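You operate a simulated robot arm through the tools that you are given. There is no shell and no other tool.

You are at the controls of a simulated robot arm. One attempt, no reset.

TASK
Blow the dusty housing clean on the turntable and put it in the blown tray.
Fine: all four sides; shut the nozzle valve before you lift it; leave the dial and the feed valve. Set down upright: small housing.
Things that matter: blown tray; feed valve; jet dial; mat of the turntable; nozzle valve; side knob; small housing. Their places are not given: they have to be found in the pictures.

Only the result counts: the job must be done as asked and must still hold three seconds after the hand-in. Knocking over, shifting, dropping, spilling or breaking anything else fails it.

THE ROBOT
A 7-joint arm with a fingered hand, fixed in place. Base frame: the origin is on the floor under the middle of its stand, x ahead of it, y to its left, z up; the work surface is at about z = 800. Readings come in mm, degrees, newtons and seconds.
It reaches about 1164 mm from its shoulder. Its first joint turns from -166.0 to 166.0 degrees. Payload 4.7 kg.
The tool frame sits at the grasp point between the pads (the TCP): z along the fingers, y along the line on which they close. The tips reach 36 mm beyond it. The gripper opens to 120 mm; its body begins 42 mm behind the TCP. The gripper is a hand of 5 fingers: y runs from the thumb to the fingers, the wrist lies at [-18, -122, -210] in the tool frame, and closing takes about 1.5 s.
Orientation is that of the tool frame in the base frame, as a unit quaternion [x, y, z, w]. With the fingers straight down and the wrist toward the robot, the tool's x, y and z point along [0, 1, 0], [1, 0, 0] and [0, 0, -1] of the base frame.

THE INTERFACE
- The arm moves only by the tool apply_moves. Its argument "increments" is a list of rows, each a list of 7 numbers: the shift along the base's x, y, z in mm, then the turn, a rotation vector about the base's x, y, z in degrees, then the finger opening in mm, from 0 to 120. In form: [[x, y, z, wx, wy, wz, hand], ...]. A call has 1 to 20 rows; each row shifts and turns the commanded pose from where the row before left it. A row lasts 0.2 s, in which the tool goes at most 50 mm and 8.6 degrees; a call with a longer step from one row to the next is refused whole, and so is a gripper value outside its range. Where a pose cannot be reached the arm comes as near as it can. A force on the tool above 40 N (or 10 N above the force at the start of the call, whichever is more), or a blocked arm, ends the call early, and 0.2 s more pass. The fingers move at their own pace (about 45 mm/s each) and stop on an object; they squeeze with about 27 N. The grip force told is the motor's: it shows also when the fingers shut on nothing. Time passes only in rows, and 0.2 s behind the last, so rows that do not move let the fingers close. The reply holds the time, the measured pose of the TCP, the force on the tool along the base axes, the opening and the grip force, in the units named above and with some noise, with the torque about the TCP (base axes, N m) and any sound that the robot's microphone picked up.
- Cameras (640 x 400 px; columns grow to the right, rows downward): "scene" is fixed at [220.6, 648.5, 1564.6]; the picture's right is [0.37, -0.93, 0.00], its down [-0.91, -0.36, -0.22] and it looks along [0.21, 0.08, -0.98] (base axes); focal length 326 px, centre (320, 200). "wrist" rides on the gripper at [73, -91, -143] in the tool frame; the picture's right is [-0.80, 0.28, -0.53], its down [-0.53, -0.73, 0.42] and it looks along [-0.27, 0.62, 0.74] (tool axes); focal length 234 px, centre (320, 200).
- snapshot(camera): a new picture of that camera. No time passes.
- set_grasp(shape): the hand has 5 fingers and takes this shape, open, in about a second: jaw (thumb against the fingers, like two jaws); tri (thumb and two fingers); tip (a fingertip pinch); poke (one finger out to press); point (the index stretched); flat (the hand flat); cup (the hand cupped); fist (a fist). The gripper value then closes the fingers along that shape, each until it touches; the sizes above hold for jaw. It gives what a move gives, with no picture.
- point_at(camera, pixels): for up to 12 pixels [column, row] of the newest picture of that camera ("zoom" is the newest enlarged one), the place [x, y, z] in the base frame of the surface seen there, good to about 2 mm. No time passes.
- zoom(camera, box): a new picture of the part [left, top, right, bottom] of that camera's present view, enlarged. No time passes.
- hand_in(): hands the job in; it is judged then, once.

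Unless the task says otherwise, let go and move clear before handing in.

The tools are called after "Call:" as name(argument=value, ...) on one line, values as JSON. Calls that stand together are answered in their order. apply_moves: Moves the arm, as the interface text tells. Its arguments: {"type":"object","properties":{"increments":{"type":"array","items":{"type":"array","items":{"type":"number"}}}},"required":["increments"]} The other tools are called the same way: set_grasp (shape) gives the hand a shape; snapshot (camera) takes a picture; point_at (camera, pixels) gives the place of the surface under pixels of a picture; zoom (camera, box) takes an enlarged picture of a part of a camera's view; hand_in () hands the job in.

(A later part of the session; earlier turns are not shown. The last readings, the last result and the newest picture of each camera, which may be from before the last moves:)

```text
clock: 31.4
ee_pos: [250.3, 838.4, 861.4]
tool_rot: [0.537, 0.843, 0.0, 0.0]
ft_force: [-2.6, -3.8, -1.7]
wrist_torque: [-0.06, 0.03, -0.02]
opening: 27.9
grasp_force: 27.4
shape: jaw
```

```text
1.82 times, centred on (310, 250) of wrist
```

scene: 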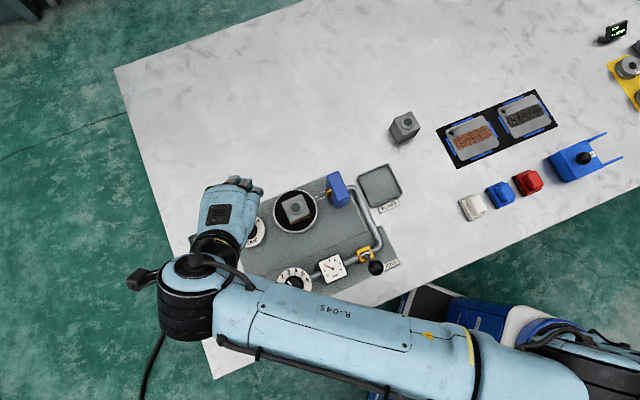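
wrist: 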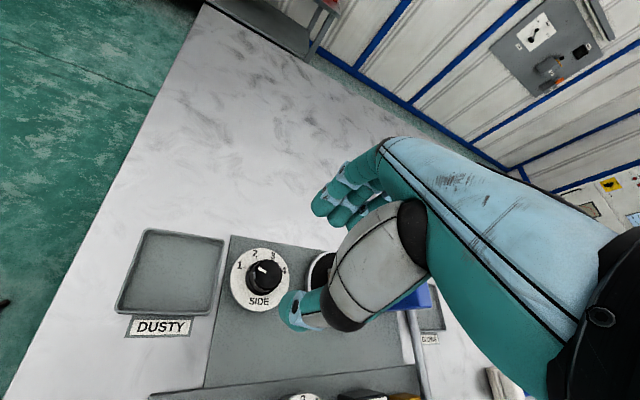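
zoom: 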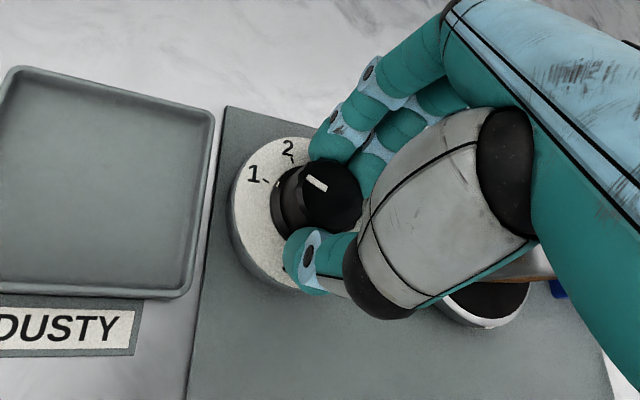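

The knob is gripped at 27.9 mm with 27 N. After a short extra wait for side 1, I'll turn the knob clockwise about 45° toward 2.

Call:
apply_moves(increments=[[0, 0, 0, 0, 0, 0, 18], [0, 0, 0, 0, 0, 0, 18], [0, 0, 0, 0, 0, 0, 18], [0, 0, 0, 0, 0, 0, 18], [0, 0, 0, 0, 0, 0, 18], [0, 0, 0, 0, 0, 0, 18], [0, 0, 0, 0, 0, -7.5, 18], [0, 0, 0, 0, 0, -7.5, 18], [0, 0, 0, 0, 0, -7.5, 18], [0, 0, 0, 0, 0, -7.5, 18], [0, 0, 0, 0, 0, -7.5, 18], [0, 0, 0, 0, 0, -7.5, 18], [0, 0, 0, 0, 0, 0, 18]])

Call:
zoom(camera="wrist", box=[200, 140, 420, 360])

Call:
snapshot(camera="scene")

Call:
zoom(camera="scene", box=[225, 165, 365, 255])

```text
clock: 34.2
ee_pos: [249.5, 838.0, 861.8]
tool_rot: [0.819, 0.574, 0.0, 0.001]
ft_force: [-12.4, 0.9, -0.4]
wrist_torque: [0.0, 0.27, 0.01]
opening: 27.4
grasp_force: 27.2
shape: jaw
```

```text
1.82 times, centred on (310, 250) of wrist
```

zoom: 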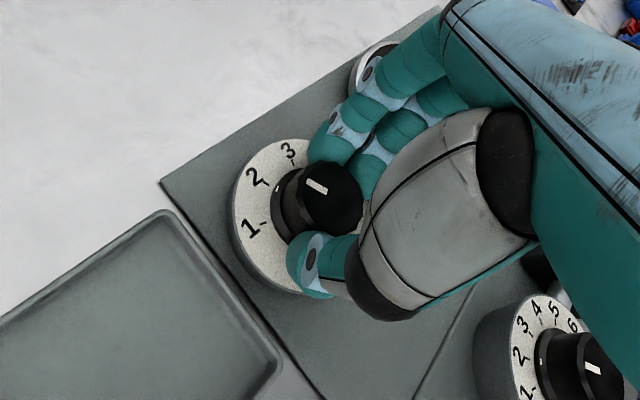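

```text
taken
```

scene: 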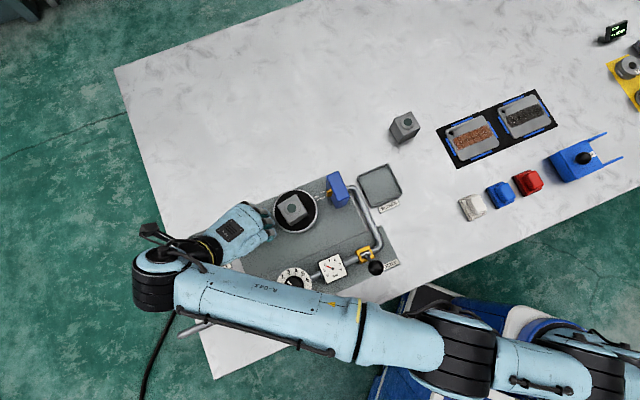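

```text
4.44 times, centred on (295, 210) of scene
```

zoom: 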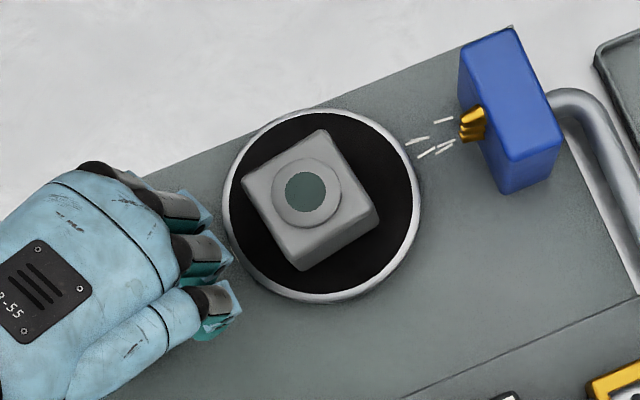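

The knob pointer turned with the hand and the housing has rotated too; it looks partly turned at scene zoom (312,200), perhaps still slewing, and the exposed faces look grey. I'll ease the side load by 1 mm and wait for it to settle.

Call:
apply_moves(increments=[[-1, 0, 0, 0, 0, 0, 18], [0, 0, 0, 0, 0, 0, 18], [0, 0, 0, 0, 0, 0, 18], [0, 0, 0, 0, 0, 0, 18], [0, 0, 0, 0, 0, 0, 18]])

Call:
zoom(camera="scene", box=[225, 165, 365, 255])

```text
clock: 35.4
ee_pos: [250.0, 838.3, 862.4]
tool_rot: [0.819, 0.573, 0.0, 0.0]
ft_force: [-8.5, -0.5, 0.3]
wrist_torque: [-0.03, 0.19, -0.02]
opening: 27.5
grasp_force: 26.9
shape: jaw
```

```text
4.44 times, centred on (295, 210) of scene
```

zoom: 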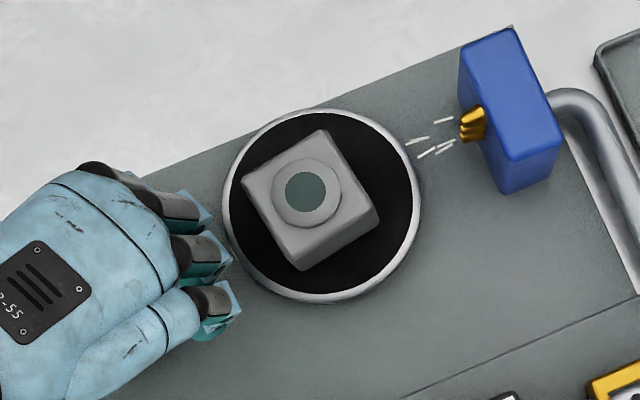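

The turntable hasn't moved since, so it follows the knob in proportion and the knob isn't quite at 2 yet. I'll measure the housing's edge direction.

Call:
point_at(camera="zoom", pixels=[[318, 138], [368, 208], [302, 258], [252, 183], [306, 190], [340, 246], [275, 232]])

Call:
zoom(camera="scene", box=[260, 180, 330, 240])

Call:
zoom(camera="wrist", box=[260, 190, 340, 310])

```text
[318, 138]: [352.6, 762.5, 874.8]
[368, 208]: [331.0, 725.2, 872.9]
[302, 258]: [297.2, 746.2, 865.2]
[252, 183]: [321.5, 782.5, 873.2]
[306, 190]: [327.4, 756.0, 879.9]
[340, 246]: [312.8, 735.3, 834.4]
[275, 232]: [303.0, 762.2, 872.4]
```

```text
6.67 times, centred on (295, 210) of scene
```

zoom: 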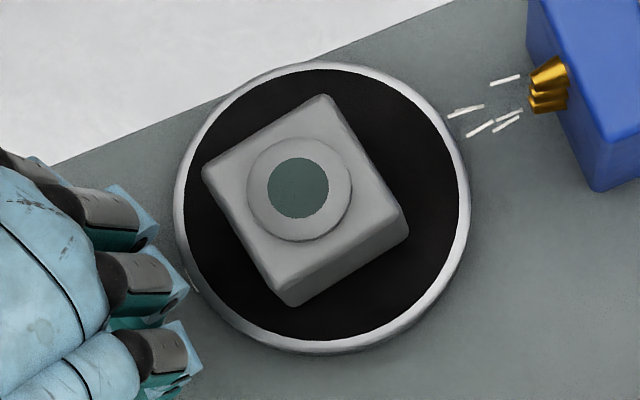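

```text
3.33 times, centred on (300, 250) of wrist
```

zoom: 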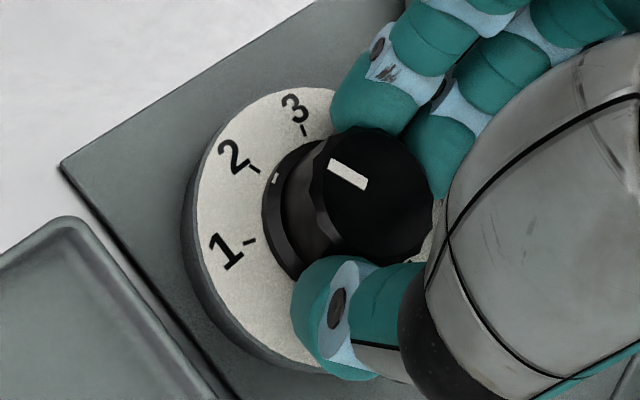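

The blown face now facing front is clean grey, but the housing's edges are at about -31° instead of -46°, so the knob lags by about 7°. I'll turn it a bit further.

Call:
apply_moves(increments=[[-0.5, 0, 0, 0, 0, -4, 18], [0, 0, 0, 0, 0, -4, 18], [0, 0, 0, 0, 0, 0, 18]])

Call:
zoom(camera="scene", box=[260, 180, 330, 240])

Call:
zoom(camera="wrist", box=[260, 190, 340, 310])

```text
clock: 36.2
ee_pos: [248.5, 839.4, 860.6]
tool_rot: [0.858, 0.514, -0.001, 0.001]
ft_force: [-4.9, 0.4, -4.6]
wrist_torque: [-0.01, 0.07, 0.05]
opening: 27.2
grasp_force: 27.0
shape: jaw
```

```text
6.67 times, centred on (295, 210) of scene
```

zoom: 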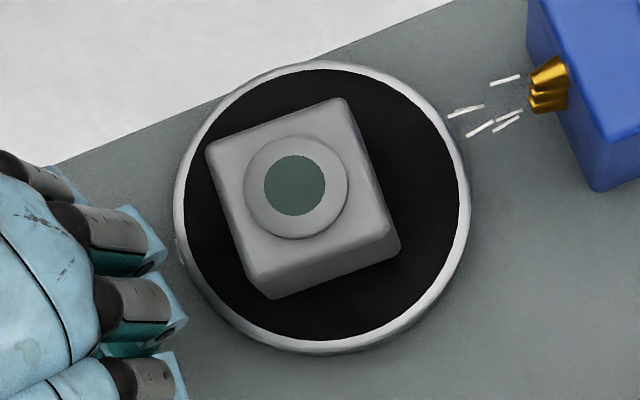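

```text
3.33 times, centred on (300, 250) of wrist
```

zoom: 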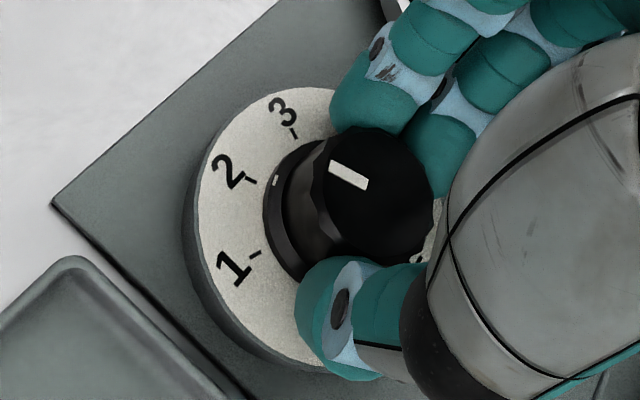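

The housing is now square to the nozzle and the knob's skirt tick lines up with 2, so side 2 is being blown. While it blows I'll release the knob, lift a little, turn the hand back 53°, and regrip.

Call:
apply_moves(increments=[[0, 0, 0, 0, 0, 0, 26], [0, 0, 0, 0, 0, 0, 32], [0, 0, 0, 0, 0, 0, 42], [0, 0, 0, 0, 0, 0, 54], [0, 0, 0, 0, 0, 0, 66], [0, 0, 0, 0, 0, 0, 66], [0, 0, 15, 0, 0, 0, 66], [0, 0, 20, 0, 0, 0, 66], [0, 0, 0, 0, 0, 7.6, 66], [0, 0, 0, 0, 0, 7.6, 66], [0, 0, 0, 0, 0, 7.6, 66], [0, 0, 0, 0, 0, 7.6, 66], [0, 0, 0, 0, 0, 7.6, 66], [0, 0, 0, 0, 0, 7.6, 66], [0, 0, 0, 0, 0, 7.4, 66], [0, 0, 0, 0, 0, 0, 66]])

Call:
zoom(camera="scene", box=[225, 165, 365, 255])

Call:
zoom(camera="wrist", box=[200, 140, 420, 360])

```text
clock: 39.6
ee_pos: [249.1, 834.9, 896.5]
tool_rot: [0.537, 0.843, 0.001, 0.0]
ft_force: [0.1, -0.1, -0.2]
wrist_torque: [0.01, -0.03, 0.03]
opening: 65.2
grasp_force: 0.0
shape: jaw
out of reach, approached as far as the arm can: row 8
```

```text
4.44 times, centred on (295, 210) of scene
```

zoom: 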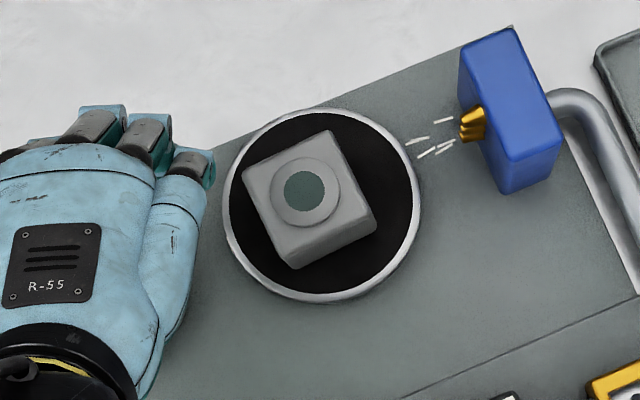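

```text
1.82 times, centred on (310, 250) of wrist
```

zoom: 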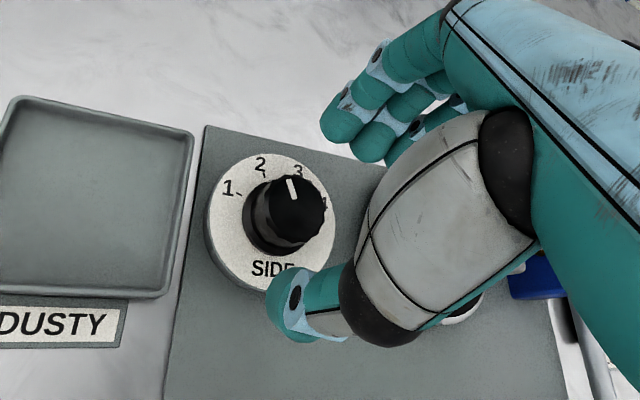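

After release the housing sits slightly turned from square (scene zoom corners 245,180 and 330,132). I'll measure its exact angle and the knob pointer.

Call:
zoom(camera="scene", box=[260, 180, 330, 240])

Call:
point_at(camera="zoom", pixels=[[220, 170], [335, 105], [395, 230], [282, 292], [298, 188], [345, 265]])

Call:
zoom(camera="wrist", box=[260, 210, 340, 310])

Call:
point_at(camera="zoom", pixels=[[265, 170], [277, 200], [215, 175], [170, 210], [268, 260], [335, 215], [260, 215]])

```text
6.67 times, centred on (295, 210) of scene
```

zoom: 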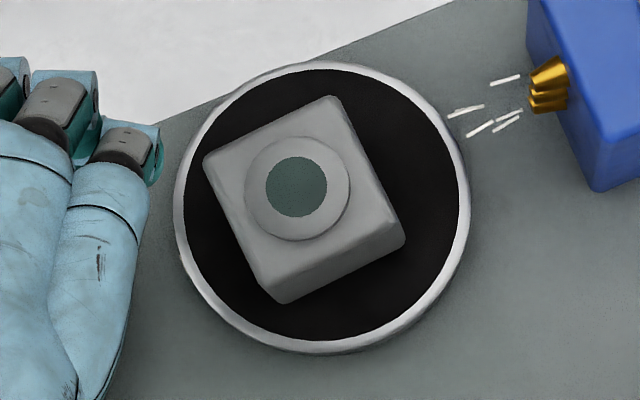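

```text
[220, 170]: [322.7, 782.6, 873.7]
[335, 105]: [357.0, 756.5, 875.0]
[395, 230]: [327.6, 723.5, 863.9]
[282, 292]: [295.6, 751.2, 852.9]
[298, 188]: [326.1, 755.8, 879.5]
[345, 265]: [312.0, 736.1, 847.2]
```

```text
4.00 times, centred on (300, 260) of wrist
```

zoom: 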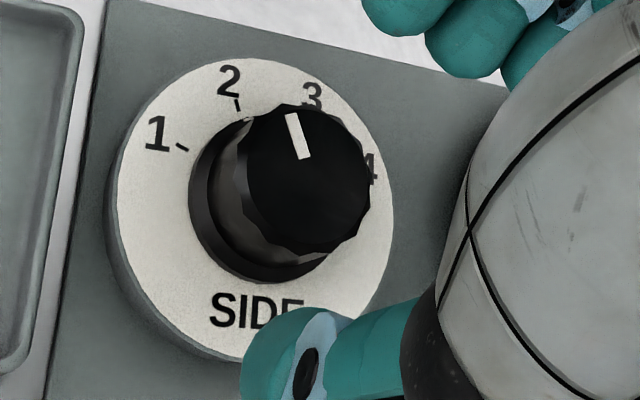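

```text
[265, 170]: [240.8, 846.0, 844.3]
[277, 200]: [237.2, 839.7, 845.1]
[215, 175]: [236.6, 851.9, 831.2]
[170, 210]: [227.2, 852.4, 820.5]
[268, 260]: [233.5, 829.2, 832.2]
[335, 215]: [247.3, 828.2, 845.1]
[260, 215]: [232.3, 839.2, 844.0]
```

The knob's skirt tick sits at 2 and the housing is within a few degrees of square, so side 2 is being blown. I'll lower onto the knob again, but stay open to check centring first.

Call:
apply_moves(increments=[[0, 1, -15, 0, 0, 0, 66], [0, 0.5, -15, 0, 0, 0, 66], [0, 0, -5, 0, 0, 0, 66], [0, 0, 0, 0, 0, 0, 66], [0, 0, 0, 0, 0, 0, 66]])

Call:
zoom(camera="wrist", box=[200, 140, 420, 360])

```text
clock: 40.8
ee_pos: [248.1, 837.1, 861.3]
tool_rot: [0.537, 0.843, 0.0, 0.0]
ft_force: [0.5, -0.4, -0.4]
wrist_torque: [0.03, -0.01, 0.0]
opening: 65.5
grasp_force: 0.1
shape: jaw
```

```text
1.82 times, centred on (310, 250) of wrist
```

zoom: 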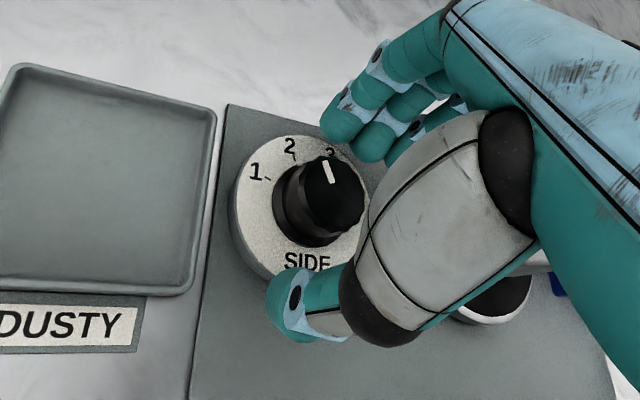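

The knob top at zoom (330,195) is right at the expected grasp point. I'll close on it and hold while side 2 blows some more.

Call:
apply_moves(increments=[[0, 0, 0, 0, 0, 0, 60], [0, 0, 0, 0, 0, 0, 50], [0, 0, 0, 0, 0, 0, 40], [0, 0, 0, 0, 0, 0, 30], [0, 0, 0, 0, 0, 0, 22], [0, 0, 0, 0, 0, 0, 18], [0, 0, 0, 0, 0, 0, 18], [0, 0, 0, 0, 0, 0, 18], [0, 0, 0, 0, 0, 0, 18], [0, 0, 0, 0, 0, 0, 18], [0, 0, 0, 0, 0, 0, 18], [0, 0, 0, 0, 0, 0, 18], [0, 0, 0, 0, 0, 0, 18], [0, 0, 0, 0, 0, 0, 18], [0, 0, 0, 0, 0, 0, 18], [0, 0, 0, 0, 0, 0, 18], [0, 0, 0, 0, 0, 0, 18], [0, 0, 0, 0, 0, 0, 18]])

Call:
zoom(camera="scene", box=[260, 180, 330, 240])

```text
clock: 44.6
ee_pos: [248.9, 837.0, 861.1]
tool_rot: [0.537, 0.844, 0.0, 0.0]
ft_force: [-4.5, -1.9, -3.3]
wrist_torque: [-0.09, 0.09, 0.01]
opening: 27.7
grasp_force: 27.0
shape: jaw
```

```text
6.67 times, centred on (295, 210) of scene
```

zoom: 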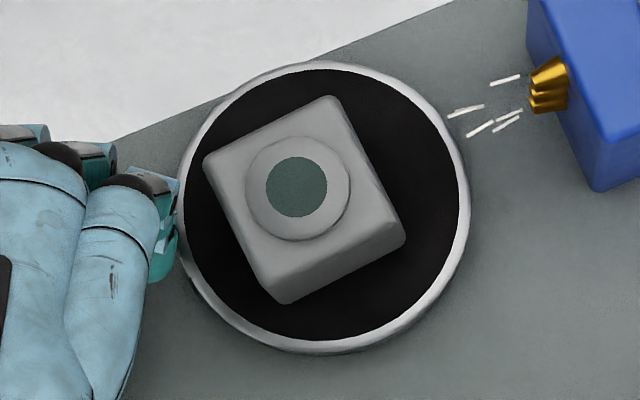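

Side 2 has had about 10 s of air. I'll turn the knob on clockwise toward 3 and check the housing.

Call:
apply_moves(increments=[[0, 0, 0, 0, 0, 0, 18], [0, 0, 0, 0, 0, -7, 18], [0, 0, 0, 0, 0, -7, 18], [0, 0, 0, 0, 0, -7, 18], [0, 0, 0, 0, 0, -7, 18], [0, 0, 0, 0, 0, -7, 18], [0, 0, 0, 0, 0, -7, 18], [0, 0, 0, 0, 0, -7, 18], [0, 0, 0, 0, 0, 0, 18]])

Call:
zoom(camera="scene", box=[260, 180, 330, 240])

Call:
zoom(camera="wrist", box=[260, 190, 340, 310])

```text
clock: 46.6
ee_pos: [248.1, 837.6, 860.1]
tool_rot: [0.838, 0.545, 0.0, 0.0]
ft_force: [-13.5, 10.7, -0.3]
wrist_torque: [0.3, 0.4, 0.08]
opening: 27.5
grasp_force: 26.7
shape: jaw
```

```text
6.67 times, centred on (295, 210) of scene
```

zoom: 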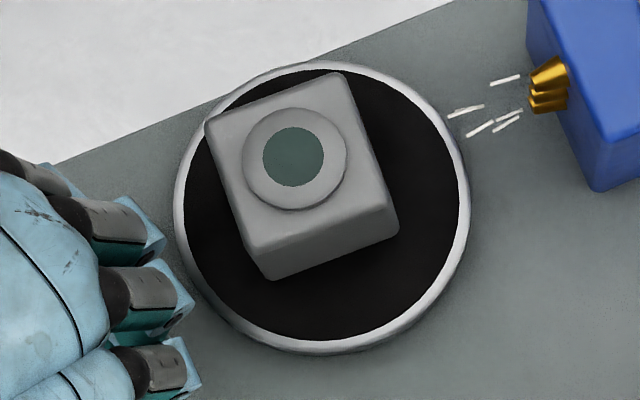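

```text
3.33 times, centred on (300, 250) of wrist
```

zoom: 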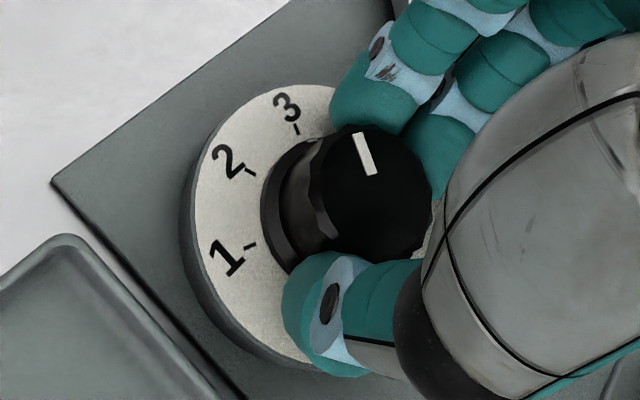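

The housing has turned another quarter and is square to the jet again, and the second blown face now showing is clean grey. I'll relieve the side load and release while side 3 blows.

Call:
apply_moves(increments=[[-0.8, 0.4, 0, 0, 0, -2, 18], [-0.7, 0.3, 0, 0, 0, 0, 18], [0, 0, 0, 0, 0, 0, 18], [0, 0, 0, 0, 0, 0, 24], [0, 0, 0, 0, 0, 0, 28], [0, 0, 0, 0, 0, 0, 34], [0, 0, 0, 0, 0, 0, 44], [0, 0, 0, 0, 0, 0, 54], [0, 0, 0, 0, 0, 0, 66], [0, 0, 0, 0, 0, 0, 66]])

Call:
zoom(camera="scene", box=[260, 180, 330, 240])

Call:
zoom(camera="wrist", box=[260, 190, 340, 310])

```text
clock: 48.8
ee_pos: [247.7, 836.2, 859.4]
tool_rot: [0.848, 0.53, 0.0, 0.0]
ft_force: [0.3, -0.4, -0.2]
wrist_torque: [0.0, -0.02, -0.03]
opening: 65.5
grasp_force: 0.0
shape: jaw
```

```text
6.67 times, centred on (295, 210) of scene
```

zoom: 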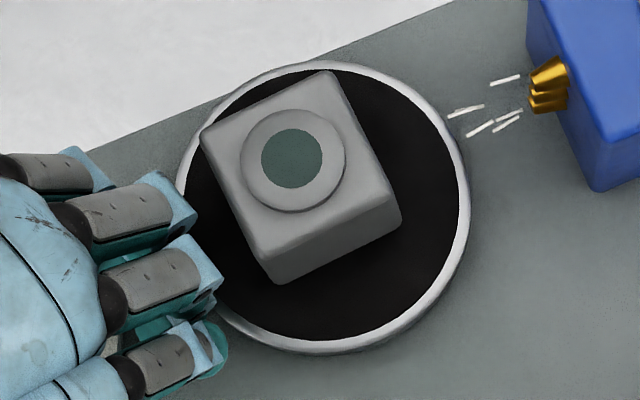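

```text
3.33 times, centred on (300, 250) of wrist
```

zoom: 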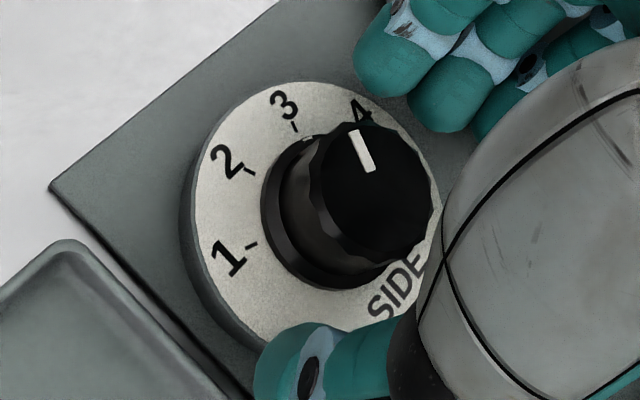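

The knob rests at 3 (skirt tick at wrist zoom 305,138) and the housing stays nearly square to the jet. I'll lift slightly, turn the hand back, and lower around the knob again while side 3 blows.

Call:
apply_moves(increments=[[0.5, 0, 15, 0, 0, 0, 66], [0.5, 0, 5, 0, 0, 7.3, 66], [0.5, -0.3, 0, 0, 0, 7.3, 66], [0, -0.4, 0, 0, 0, 7.3, 66], [0, 0, 0, 0, 0, 7.3, 66], [0, 0, 0, 0, 0, 7.3, 66], [0, 0, 0, 0, 0, 7.3, 66], [0, 0, 0, 0, 0, 7.2, 66], [0, 0, -10, 0, 0, 0, 66], [0, 0, -9, 0, 0, 0, 66], [0, 0, 0, 0, 0, 0, 66]])

Call:
zoom(camera="wrist", box=[200, 140, 420, 360])

Call:
zoom(camera="scene", box=[225, 165, 365, 255])

```text
clock: 51.2
ee_pos: [248.7, 836.0, 860.7]
tool_rot: [0.537, 0.843, 0.0, 0.001]
ft_force: [-0.9, -0.4, 0.0]
wrist_torque: [0.03, 0.0, 0.0]
opening: 65.4
grasp_force: 0.1
shape: jaw
```

```text
1.82 times, centred on (310, 250) of wrist
```

zoom: 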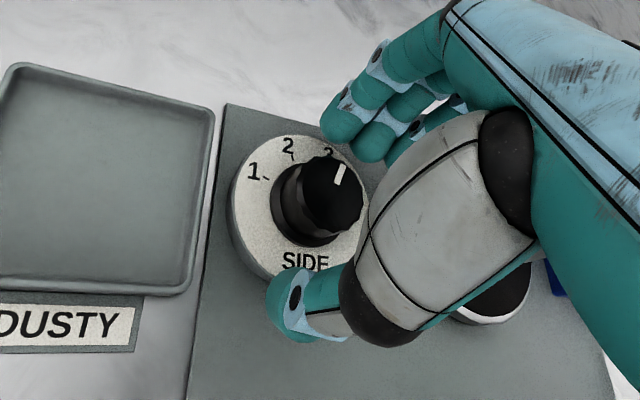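

```text
4.44 times, centred on (295, 210) of scene
```

zoom: 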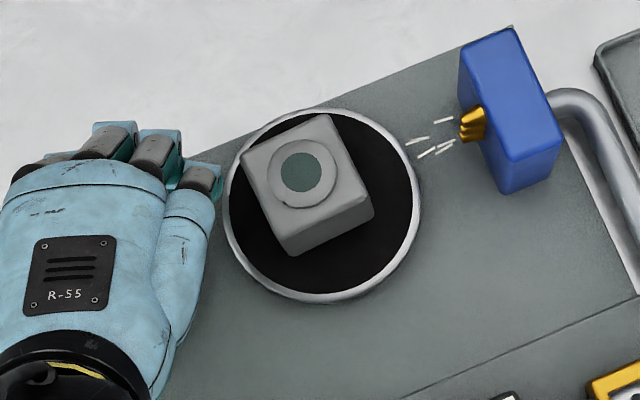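

The hand is centred on the knob again, with the pointer at 3. I'll close and hold to give side 3 its time.

Call:
apply_moves(increments=[[0, 0, 0, 0, 0, 0, 60], [0, 0, 0, 0, 0, 0, 50], [0, 0, 0, 0, 0, 0, 40], [0, 0, 0, 0, 0, 0, 30], [0, 0, 0, 0, 0, 0, 22], [0, 0, 0, 0, 0, 0, 18], [0, 0, 0, 0, 0, 0, 18], [0, 0, 0, 0, 0, 0, 18], [0, 0, 0, 0, 0, 0, 18], [0, 0, 0, 0, 0, 0, 18], [0, 0, 0, 0, 0, 0, 18], [0, 0, 0, 0, 0, 0, 18], [0, 0, 0, 0, 0, 0, 18], [0, 0, 0, 0, 0, 0, 18], [0, 0, 0, 0, 0, 0, 18], [0, 0, 0, 0, 0, 0, 18], [0, 0, 0, 0, 0, 0, 18], [0, 0, 0, 0, 0, 0, 18], [0, 0, 0, 0, 0, 0, 18], [0, 0, 0, 0, 0, 0, 18]])

Call:
zoom(camera="scene", box=[260, 180, 330, 240])

```text
clock: 55.4
ee_pos: [248.5, 837.2, 861.1]
tool_rot: [0.537, 0.844, 0.0, -0.001]
ft_force: [-5.0, -3.8, -3.8]
wrist_torque: [-0.06, 0.1, 0.0]
opening: 27.2
grasp_force: 27.2
shape: jaw
```

```text
6.67 times, centred on (295, 210) of scene
```

zoom: 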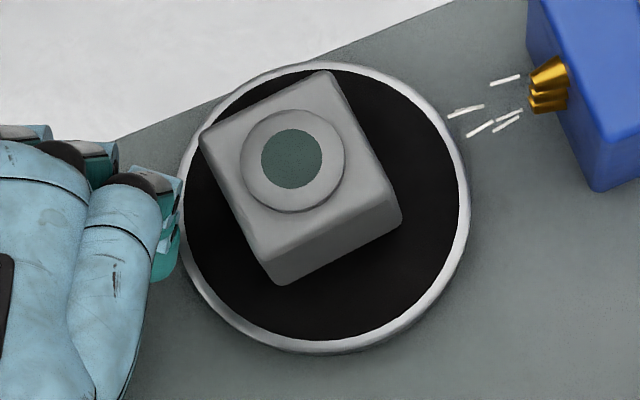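

Side 3 has had about 9–10 s of jet while square to the nozzle. I'll add a second and then turn the knob on to 4.

Call:
apply_moves(increments=[[-0.4, 0, 0, 0, 0, 0, 18], [0, 0, 0, 0, 0, 0, 18], [0, 0, 0, 0, 0, 0, 18], [0, 0, 0, 0, 0, -7, 18], [0, 0, 0, 0, 0, -7, 18], [0, 0, 0, 0, 0, -7, 18], [-0.3, 0.2, 0, 0, 0, -7, 18], [-0.3, 0.2, 0, 0, 0, -7, 18], [-0.3, 0.2, 0, 0, 0, -7, 18], [-0.3, 0.2, 0, 0, 0, -7, 18], [0, 0, 0, 0, 0, 0, 18]])

Call:
zoom(camera="scene", box=[260, 180, 330, 240])

Call:
zoom(camera="wrist", box=[260, 190, 340, 310])

```text
clock: 57.8
ee_pos: [247.0, 836.9, 861.1]
tool_rot: [0.839, 0.544, 0.001, -0.001]
ft_force: [-7.2, 5.4, -7.3]
wrist_torque: [0.11, 0.16, 0.04]
opening: 27.1
grasp_force: 26.8
shape: jaw
```

```text
6.67 times, centred on (295, 210) of scene
```

zoom: 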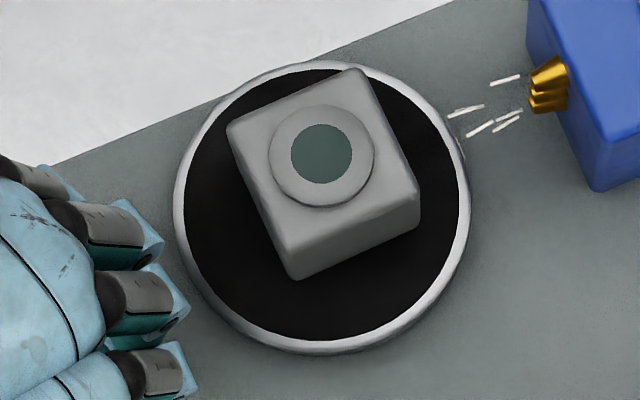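

```text
3.33 times, centred on (300, 250) of wrist
```

zoom: 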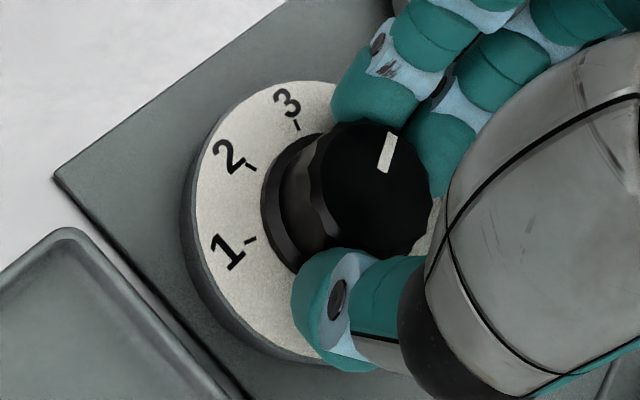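

The third blown face now showing at the front is clean, and side 4 faces the nozzle. I'll relieve the load, release the knob and check its position.

Call:
apply_moves(increments=[[-0.5, 0.3, 0, 0, 0, -2, 18], [-0.3, 0.2, 0, 0, 0, 0, 18], [0, 0, 0, 0, 0, 0, 24], [0, 0, 0, 0, 0, 0, 28], [0, 0, 0, 0, 0, 0, 34], [0, 0, 0, 0, 0, 0, 44], [0, 0, 0, 0, 0, 0, 54], [0, 0, 0, 0, 0, 0, 66], [0, 0, 0, 0, 0, 0, 70]])

Call:
zoom(camera="scene", box=[260, 180, 330, 240])

Call:
zoom(camera="wrist", box=[260, 190, 340, 310])

```text
clock: 59.8
ee_pos: [247.1, 838.0, 861.4]
tool_rot: [0.848, 0.53, 0.0, 0.0]
ft_force: [0.2, -0.8, 0.6]
wrist_torque: [-0.01, 0.04, -0.01]
opening: 69.5
grasp_force: 0.1
shape: jaw
```

```text
6.67 times, centred on (295, 210) of scene
```

zoom: 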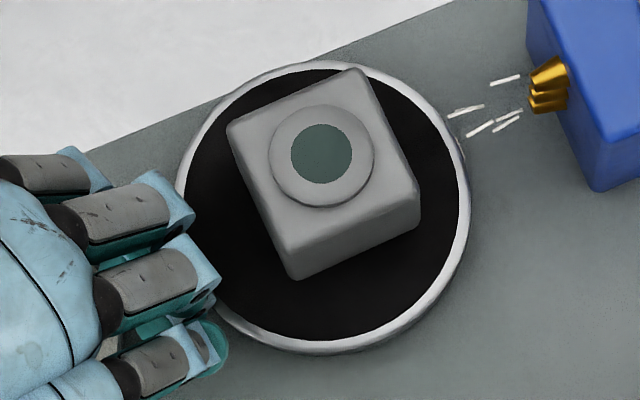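

```text
3.33 times, centred on (300, 250) of wrist
```

zoom: 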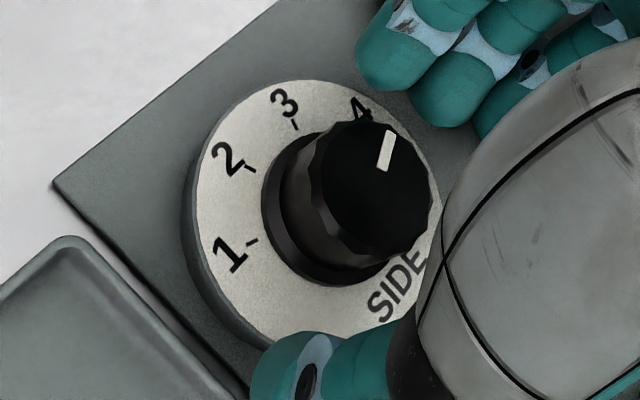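

The knob rests at 4 and the fourth side is being blown. I'll lift clear, turn the hand back to the panel's alignment, and travel over to the nozzle lever while the jet finishes.

Call:
apply_moves(increments=[[0, 0, 15, 0, 0, 0, 75], [0, 0, 10, 0, 0, 4, 75], [0, 0, 8, 0, 0, 8.2, 75], [0, 0, 8, 0, 0, 8.2, 75], [0, 0, 8, 0, 0, 8.2, 75], [0, 0, 8, 0, 0, 8.2, 75], [0, 0, 10, 0, 0, 8.2, 75], [0, 0, 12, 0, 0, 8.2, 75], [0, 0, 15, 0, 0, 8.2, 75], [0, 0, 15, 0, 0, 8.2, 75], [0, 0, 10, 0, 0, 0, 75], [0, 0, 0, 0, 0, 0, 75]])

Call:
snapshot(camera="scene")

Call:
zoom(camera="scene", box=[225, 165, 365, 255])

```text
clock: 62.4
ee_pos: [246.1, 838.9, 980.9]
tool_rot: [0.394, 0.919, -0.001, 0.0]
ft_force: [-0.8, -0.2, 0.5]
wrist_torque: [-0.01, 0.0, 0.0]
opening: 74.8
grasp_force: 0.0
shape: jaw
```

```text
taken
```

scene: 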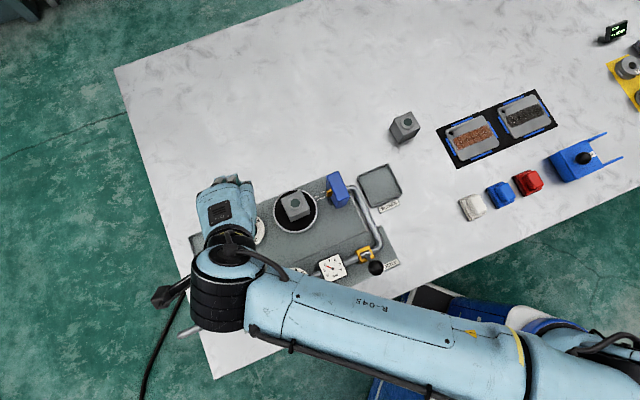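

```text
4.44 times, centred on (295, 210) of scene
```

zoom: 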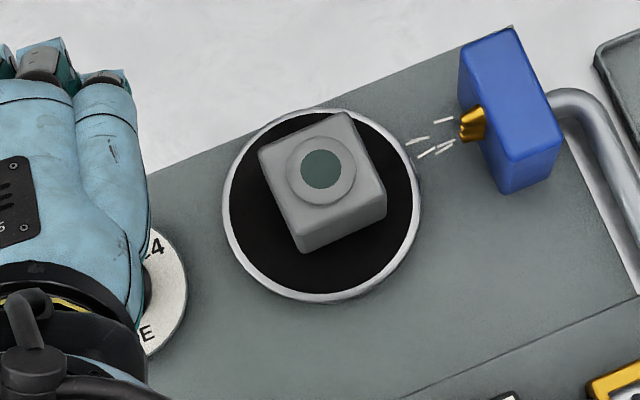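

The jet is still running and the housing holds steady. I'll travel to above the forward-leaning ball at about (267, 548).

Call:
apply_moves(increments=[[2.7, -36.3, 0, 0, 0, 0, 78], [2.7, -36.3, 0, 0, 0, 0, 78], [2.7, -36.3, 0, 0, 0, 0, 78], [2.7, -36.3, 0, 0, 0, 0, 78], [2.7, -36.3, 0, 0, 0, 0, 78], [2.7, -36.3, 0, 0, 0, 0, 78], [2.7, -36.3, 0, 0, 0, 0, 78], [2.7, -36.3, 0, 0, 0, 0, 78], [0, 0, 0, 0, 0, 0, 78]])

Call:
zoom(camera="wrist", box=[220, 140, 420, 360])

Call:
snapshot(camera="wrist")

```text
clock: 64.4
ee_pos: [267.4, 548.9, 981.6]
tool_rot: [0.394, 0.919, 0.0, 0.0]
ft_force: [0.5, -0.4, -0.4]
wrist_torque: [-0.02, 0.03, 0.01]
opening: 77.7
grasp_force: 0.1
shape: jaw
```

```text
1.82 times, centred on (320, 250) of wrist
```

zoom: 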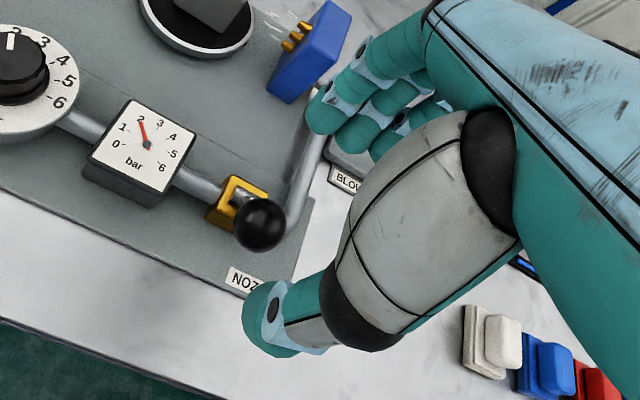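

```text
taken
```

wrist: 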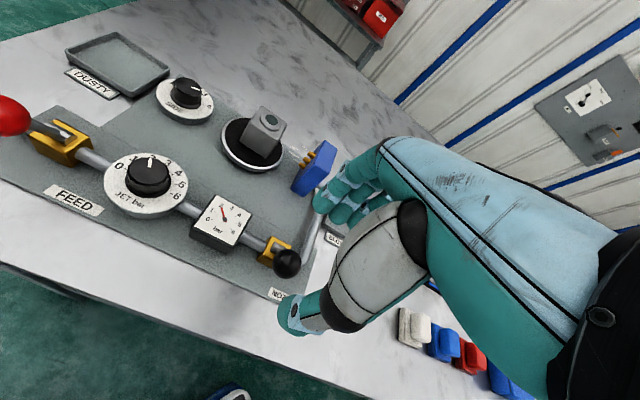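

The visible faces of the housing (wrist 262,135) look clean, and the ball is at zoom (260,225), right under the tool. I'll lower around it and let side 4 blow a few more seconds.

Call:
apply_moves(increments=[[0, 0, -15, 0, 0, 0, 78], [0, 0, -15, 0, 0, 0, 78], [0, 0, -15, 0, 0, 0, 78], [0, 0, -15, 0, 0, 0, 78], [0, 0, -12, 0, 0, 0, 78], [0, 0, -8, 0, 0, 0, 78], [0, 0, 0, 0, 0, 0, 78], [0, 0, 0, 0, 0, 0, 78], [0, 0, 0, 0, 0, 0, 78], [0, 0, 0, 0, 0, 0, 78], [0, 0, 0, 0, 0, 0, 78], [0, 0, 0, 0, 0, 0, 78], [0, 0, 0, 0, 0, 0, 78], [0, 0, 0, 0, 0, 0, 78], [0, 0, 0, 0, 0, 0, 78], [0, 0, 0, 0, 0, 0, 78]])

Call:
zoom(camera="wrist", box=[220, 140, 420, 360])

```text
clock: 67.8
ee_pos: [267.6, 547.7, 900.0]
tool_rot: [0.393, 0.919, 0.0, 0.0]
ft_force: [-0.2, -0.8, 0.3]
wrist_torque: [-0.01, -0.02, 0.01]
opening: 77.8
grasp_force: 0.0
shape: jaw
```

```text
1.82 times, centred on (320, 250) of wrist
```

zoom: 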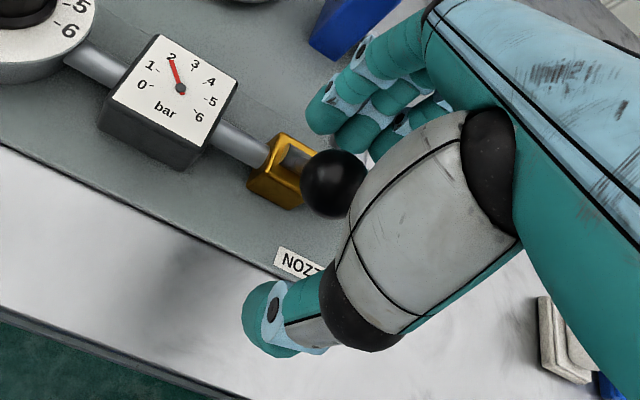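

Side 4 has had over 10 s of air. I'll push the ball back with the thumb toward +v to shut the nozzle valve, first part of the stroke.

Call:
apply_moves(increments=[[5.8, 5.5, 0, 0, 0, 0, 78], [5.8, 5.5, 0, 0, 0, 0, 78], [5.8, 5.5, 0, 0, 0, 0, 78], [5.8, 5.5, 0, 0, 0, 0, 78], [5.8, 5.5, 0, 0, 0, 0, 78], [0, 0, 0, 0, 0, 0, 78]])

Call:
zoom(camera="wrist", box=[220, 140, 420, 360])

```text
clock: 69.2
ee_pos: [296.9, 575.2, 898.6]
tool_rot: [0.394, 0.919, 0.0, 0.0]
ft_force: [-2.0, -0.5, 1.6]
wrist_torque: [-0.03, 0.08, 0.0]
opening: 79.2
grasp_force: 0.0
shape: jaw
```

```text
1.82 times, centred on (320, 250) of wrist
```

zoom: 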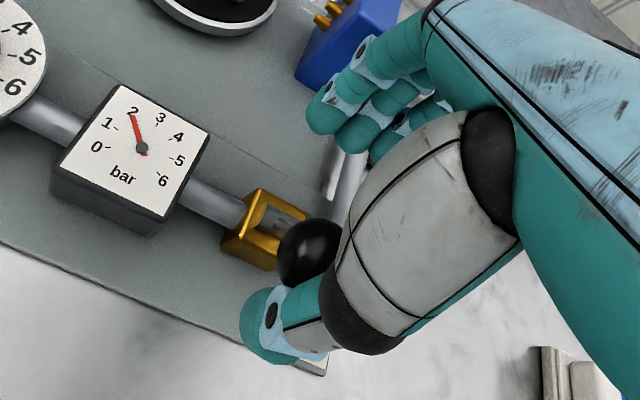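

The thumb touches the ball (zoom 310,250) with light force. I'll continue pushing until the lever snaps over.

Call:
apply_moves(increments=[[5.8, 5.5, 1, 0, 0, 0, 78], [5.8, 5.5, 1, 0, 0, 0, 78], [5.8, 5.5, 0, 0, 0, 0, 78], [4, 3.8, 0, 0, 0, 0, 78], [0, 0, 0, 0, 0, 0, 78]])

Call:
zoom(camera="wrist", box=[220, 140, 420, 360])

Call:
zoom(camera="scene", box=[240, 150, 420, 290])

```text
clock: 70.4
ee_pos: [317.0, 594.9, 902.9]
tool_rot: [0.394, 0.919, -0.001, 0.0]
ft_force: [-0.6, -0.6, -0.2]
wrist_torque: [0.01, 0.01, 0.01]
opening: 78.1
grasp_force: 0.1
shape: jaw
```

```text
1.82 times, centred on (320, 250) of wrist
```

zoom: 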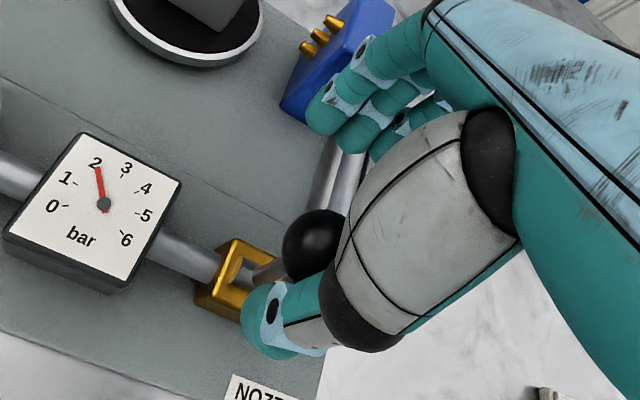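

```text
2.86 times, centred on (330, 220) of scene
```

zoom: 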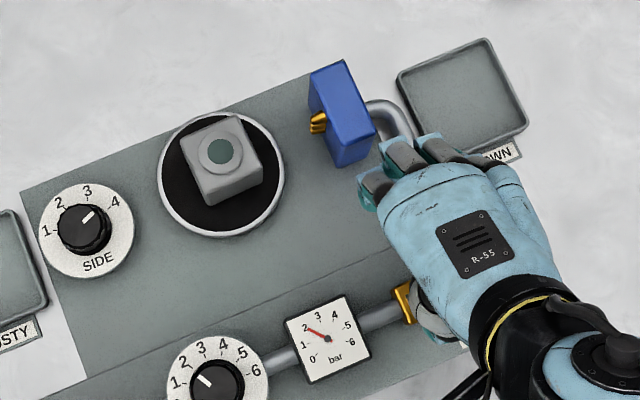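

The jet streaks are gone and the side knob points at 4, but the ball still sits by the thumb (zoom 317,245), so the lever may not be at its far stop. I'll measure it.

Call:
zoom(camera="wrist", box=[220, 140, 420, 360])

Call:
point_at(camera="zoom", pixels=[[315, 240], [305, 225], [330, 225], [295, 240], [310, 260], [260, 270]])

Call:
zoom(camera="scene", box=[260, 165, 365, 240])

```text
1.82 times, centred on (320, 250) of wrist
```

zoom: 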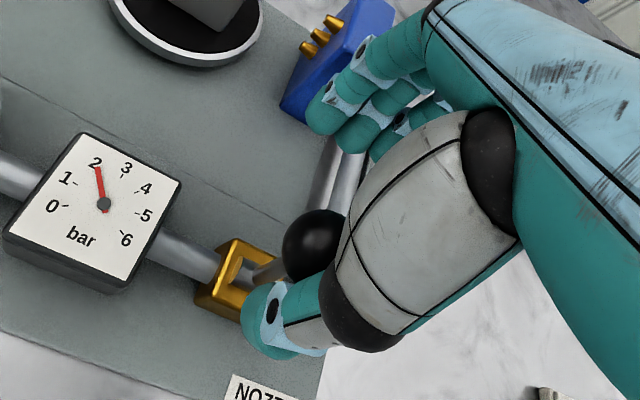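

```text
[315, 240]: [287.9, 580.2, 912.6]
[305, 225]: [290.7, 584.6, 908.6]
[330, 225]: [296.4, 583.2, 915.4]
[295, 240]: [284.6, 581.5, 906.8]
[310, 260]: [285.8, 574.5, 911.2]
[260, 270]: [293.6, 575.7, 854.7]
```

```text
5.33 times, centred on (312, 202) of scene
```

zoom: 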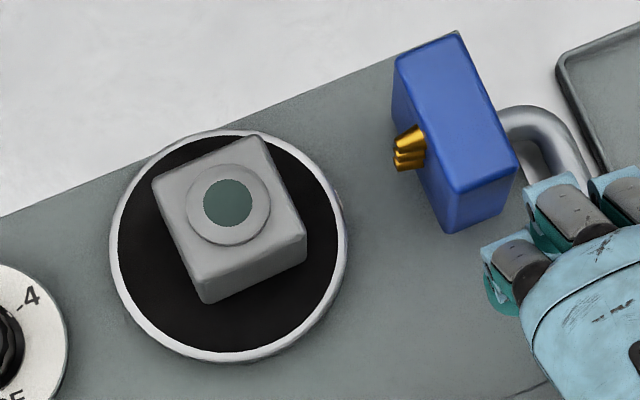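

The ball centre is around (296, 580), so the lever is only just past vertical. I'll narrow the hand so the thumb carries it further while keeping the fingers away from the nozzle block, then push on.

Call:
apply_moves(increments=[[0, 0, 0, 0, 0, 0, 70], [0, 0, 0, 0, 0, 0, 62], [0, 0, 0, 0, 0, 0, 54], [0, 0, 0, 0, 0, 0, 48], [0, 0, 0, 0, 0, 0, 48], [2.2, 2.1, 0, 0, 0, 0, 48], [2.2, 2.1, 0, 0, 0, 0, 48], [0, 0, 0, 0, 0, 0, 48]])

Call:
zoom(camera="wrist", box=[220, 140, 420, 360])

Call:
point_at(camera="zoom", pixels=[[315, 205], [320, 195], [325, 185], [320, 215], [305, 205]])

```text
clock: 72.2
ee_pos: [322.7, 599.0, 901.8]
tool_rot: [0.394, 0.919, 0.0, 0.0]
ft_force: [0.2, 0.0, -0.7]
wrist_torque: [0.0, 0.0, 0.02]
opening: 48.8
grasp_force: 0.0
shape: jaw
```

```text
1.82 times, centred on (320, 250) of wrist
```

zoom: 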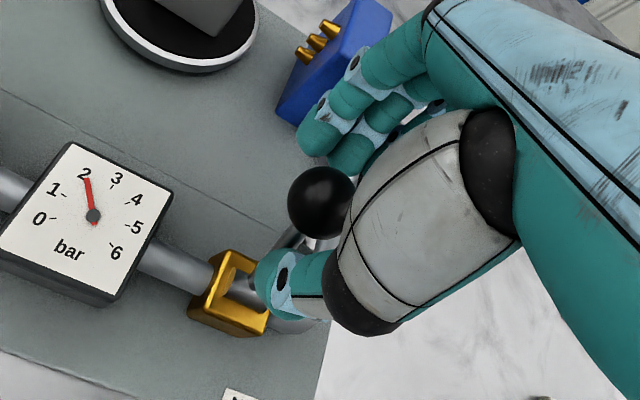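

```text
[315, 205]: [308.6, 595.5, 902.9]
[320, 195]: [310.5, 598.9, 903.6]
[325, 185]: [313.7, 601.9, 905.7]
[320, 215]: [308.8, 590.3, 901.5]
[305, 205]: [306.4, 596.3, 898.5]
```

The ball is now near (317, 594, 891), essentially its original shut position. I'll nudge a few millimetres more to make sure it's against its stop.

Call:
apply_moves(increments=[[1.5, 1.4, 0, 0, 0, 0, 48], [1.5, 1.4, 0, 0, 0, 0, 48], [0, 0, 0, 0, 0, 0, 48]])

Call:
zoom(camera="wrist", box=[220, 140, 420, 360])

Call:
point_at(camera="zoom", pixels=[[315, 205], [320, 195], [325, 185], [320, 215], [305, 205]])

```text
clock: 73.0
ee_pos: [325.0, 601.4, 902.4]
tool_rot: [0.394, 0.919, 0.0, 0.0]
ft_force: [-0.7, 1.0, 0.5]
wrist_torque: [-0.03, 0.01, -0.01]
opening: 48.2
grasp_force: 0.1
shape: jaw
```

```text
1.82 times, centred on (320, 250) of wrist
```

zoom: 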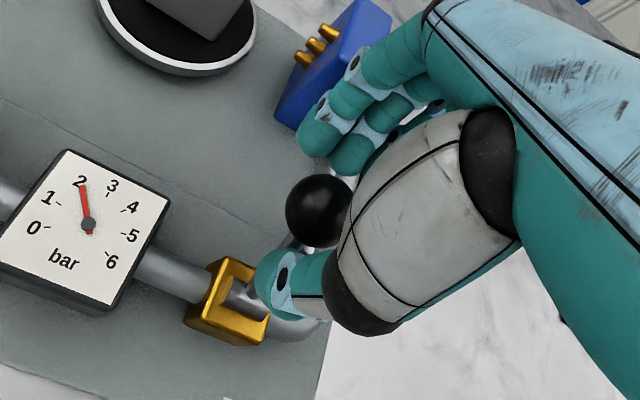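

```text
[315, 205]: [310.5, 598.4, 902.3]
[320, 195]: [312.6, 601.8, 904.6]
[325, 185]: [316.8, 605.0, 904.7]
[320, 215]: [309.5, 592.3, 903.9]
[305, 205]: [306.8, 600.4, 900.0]
```

The ball didn't move further and no force built up, so the lever is back at its shut stop. I'll open the hand, lift clear, and check the whole scene.

Call:
apply_moves(increments=[[-2, -2, 0, 0, 0, 0, 56], [-2, -2, 0, 0, 0, 0, 66], [0, 0, 0, 0, 0, 0, 76], [0, 0, 0, 0, 0, 0, 76], [0, 0, 15, 0, 0, 0, 76], [0, 0, 25, 0, 0, 0, 76], [0, 0, 35, 0, 0, 0, 80], [0, 0, 35, 0, 0, 0, 84], [0, 0, 0, 0, 0, 0, 85]])

Call:
snapshot(camera="scene")

Call:
snapshot(camera="wrist")

Call:
zoom(camera="scene", box=[200, 160, 420, 300])

```text
clock: 75.0
ee_pos: [320.6, 600.8, 1013.4]
tool_rot: [0.394, 0.919, -0.001, 0.0]
ft_force: [-0.4, -0.1, 0.1]
wrist_torque: [-0.01, -0.01, -0.02]
opening: 84.7
grasp_force: 0.0
shape: jaw
```

```text
taken
```

scene: 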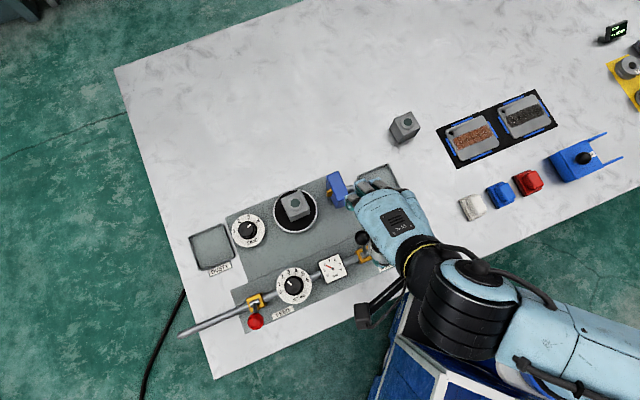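

```text
taken
```

wrist: 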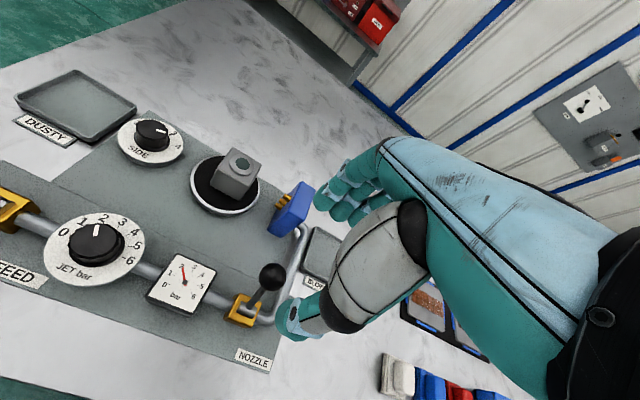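

```text
2.86 times, centred on (310, 230) of scene
```

zoom: 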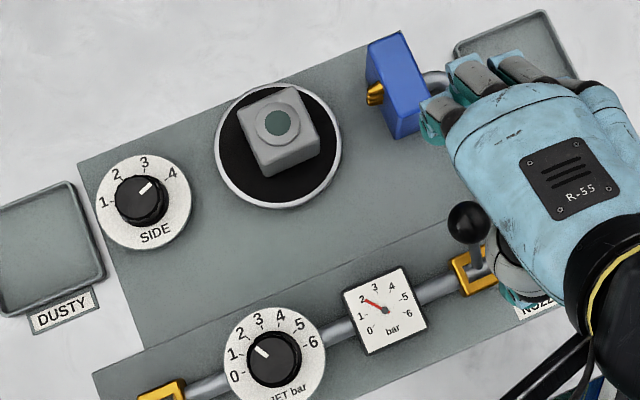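

The jet is off, the lever is back in its original shut place (scene zoom 468,220), the feed lever and jet dial are unchanged, and the housing stands upright. Before lifting, I'll shift the hand sideways so the wrist camera can see the face toward the nozzle.

Call:
apply_moves(increments=[[23, -24, 10, 0, 0, 0, 85], [23, -24, 10, 0, 0, 0, 85], [23, -24, 10, 0, 0, 0, 85], [23, -24, 10, 0, 0, 0, 85], [0, 0, 0, 0, 0, 0, 85]])

Call:
snapshot(camera="wrist")

Call:
zoom(camera="scene", box=[330, 140, 430, 230])

```text
clock: 76.2
ee_pos: [415.8, 504.5, 1052.4]
tool_rot: [0.394, 0.919, 0.0, 0.0]
ft_force: [0.2, 0.2, -0.3]
wrist_torque: [-0.01, 0.02, 0.02]
opening: 84.5
grasp_force: 0.0
shape: jaw
```

```text
taken
```

wrist: 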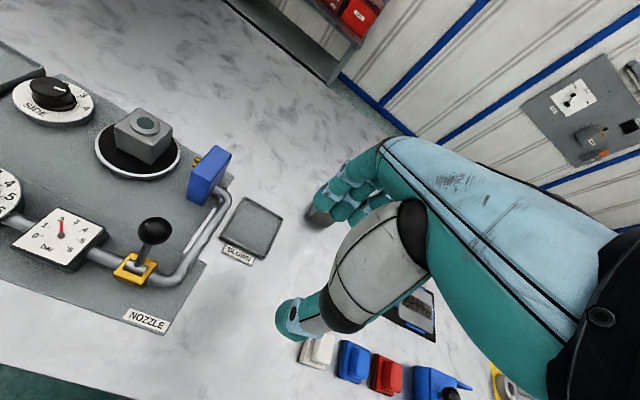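

```text
4.44 times, centred on (380, 185) of scene
```

zoom: 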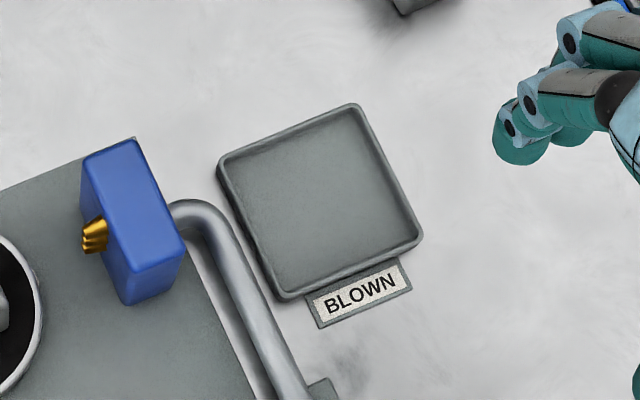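

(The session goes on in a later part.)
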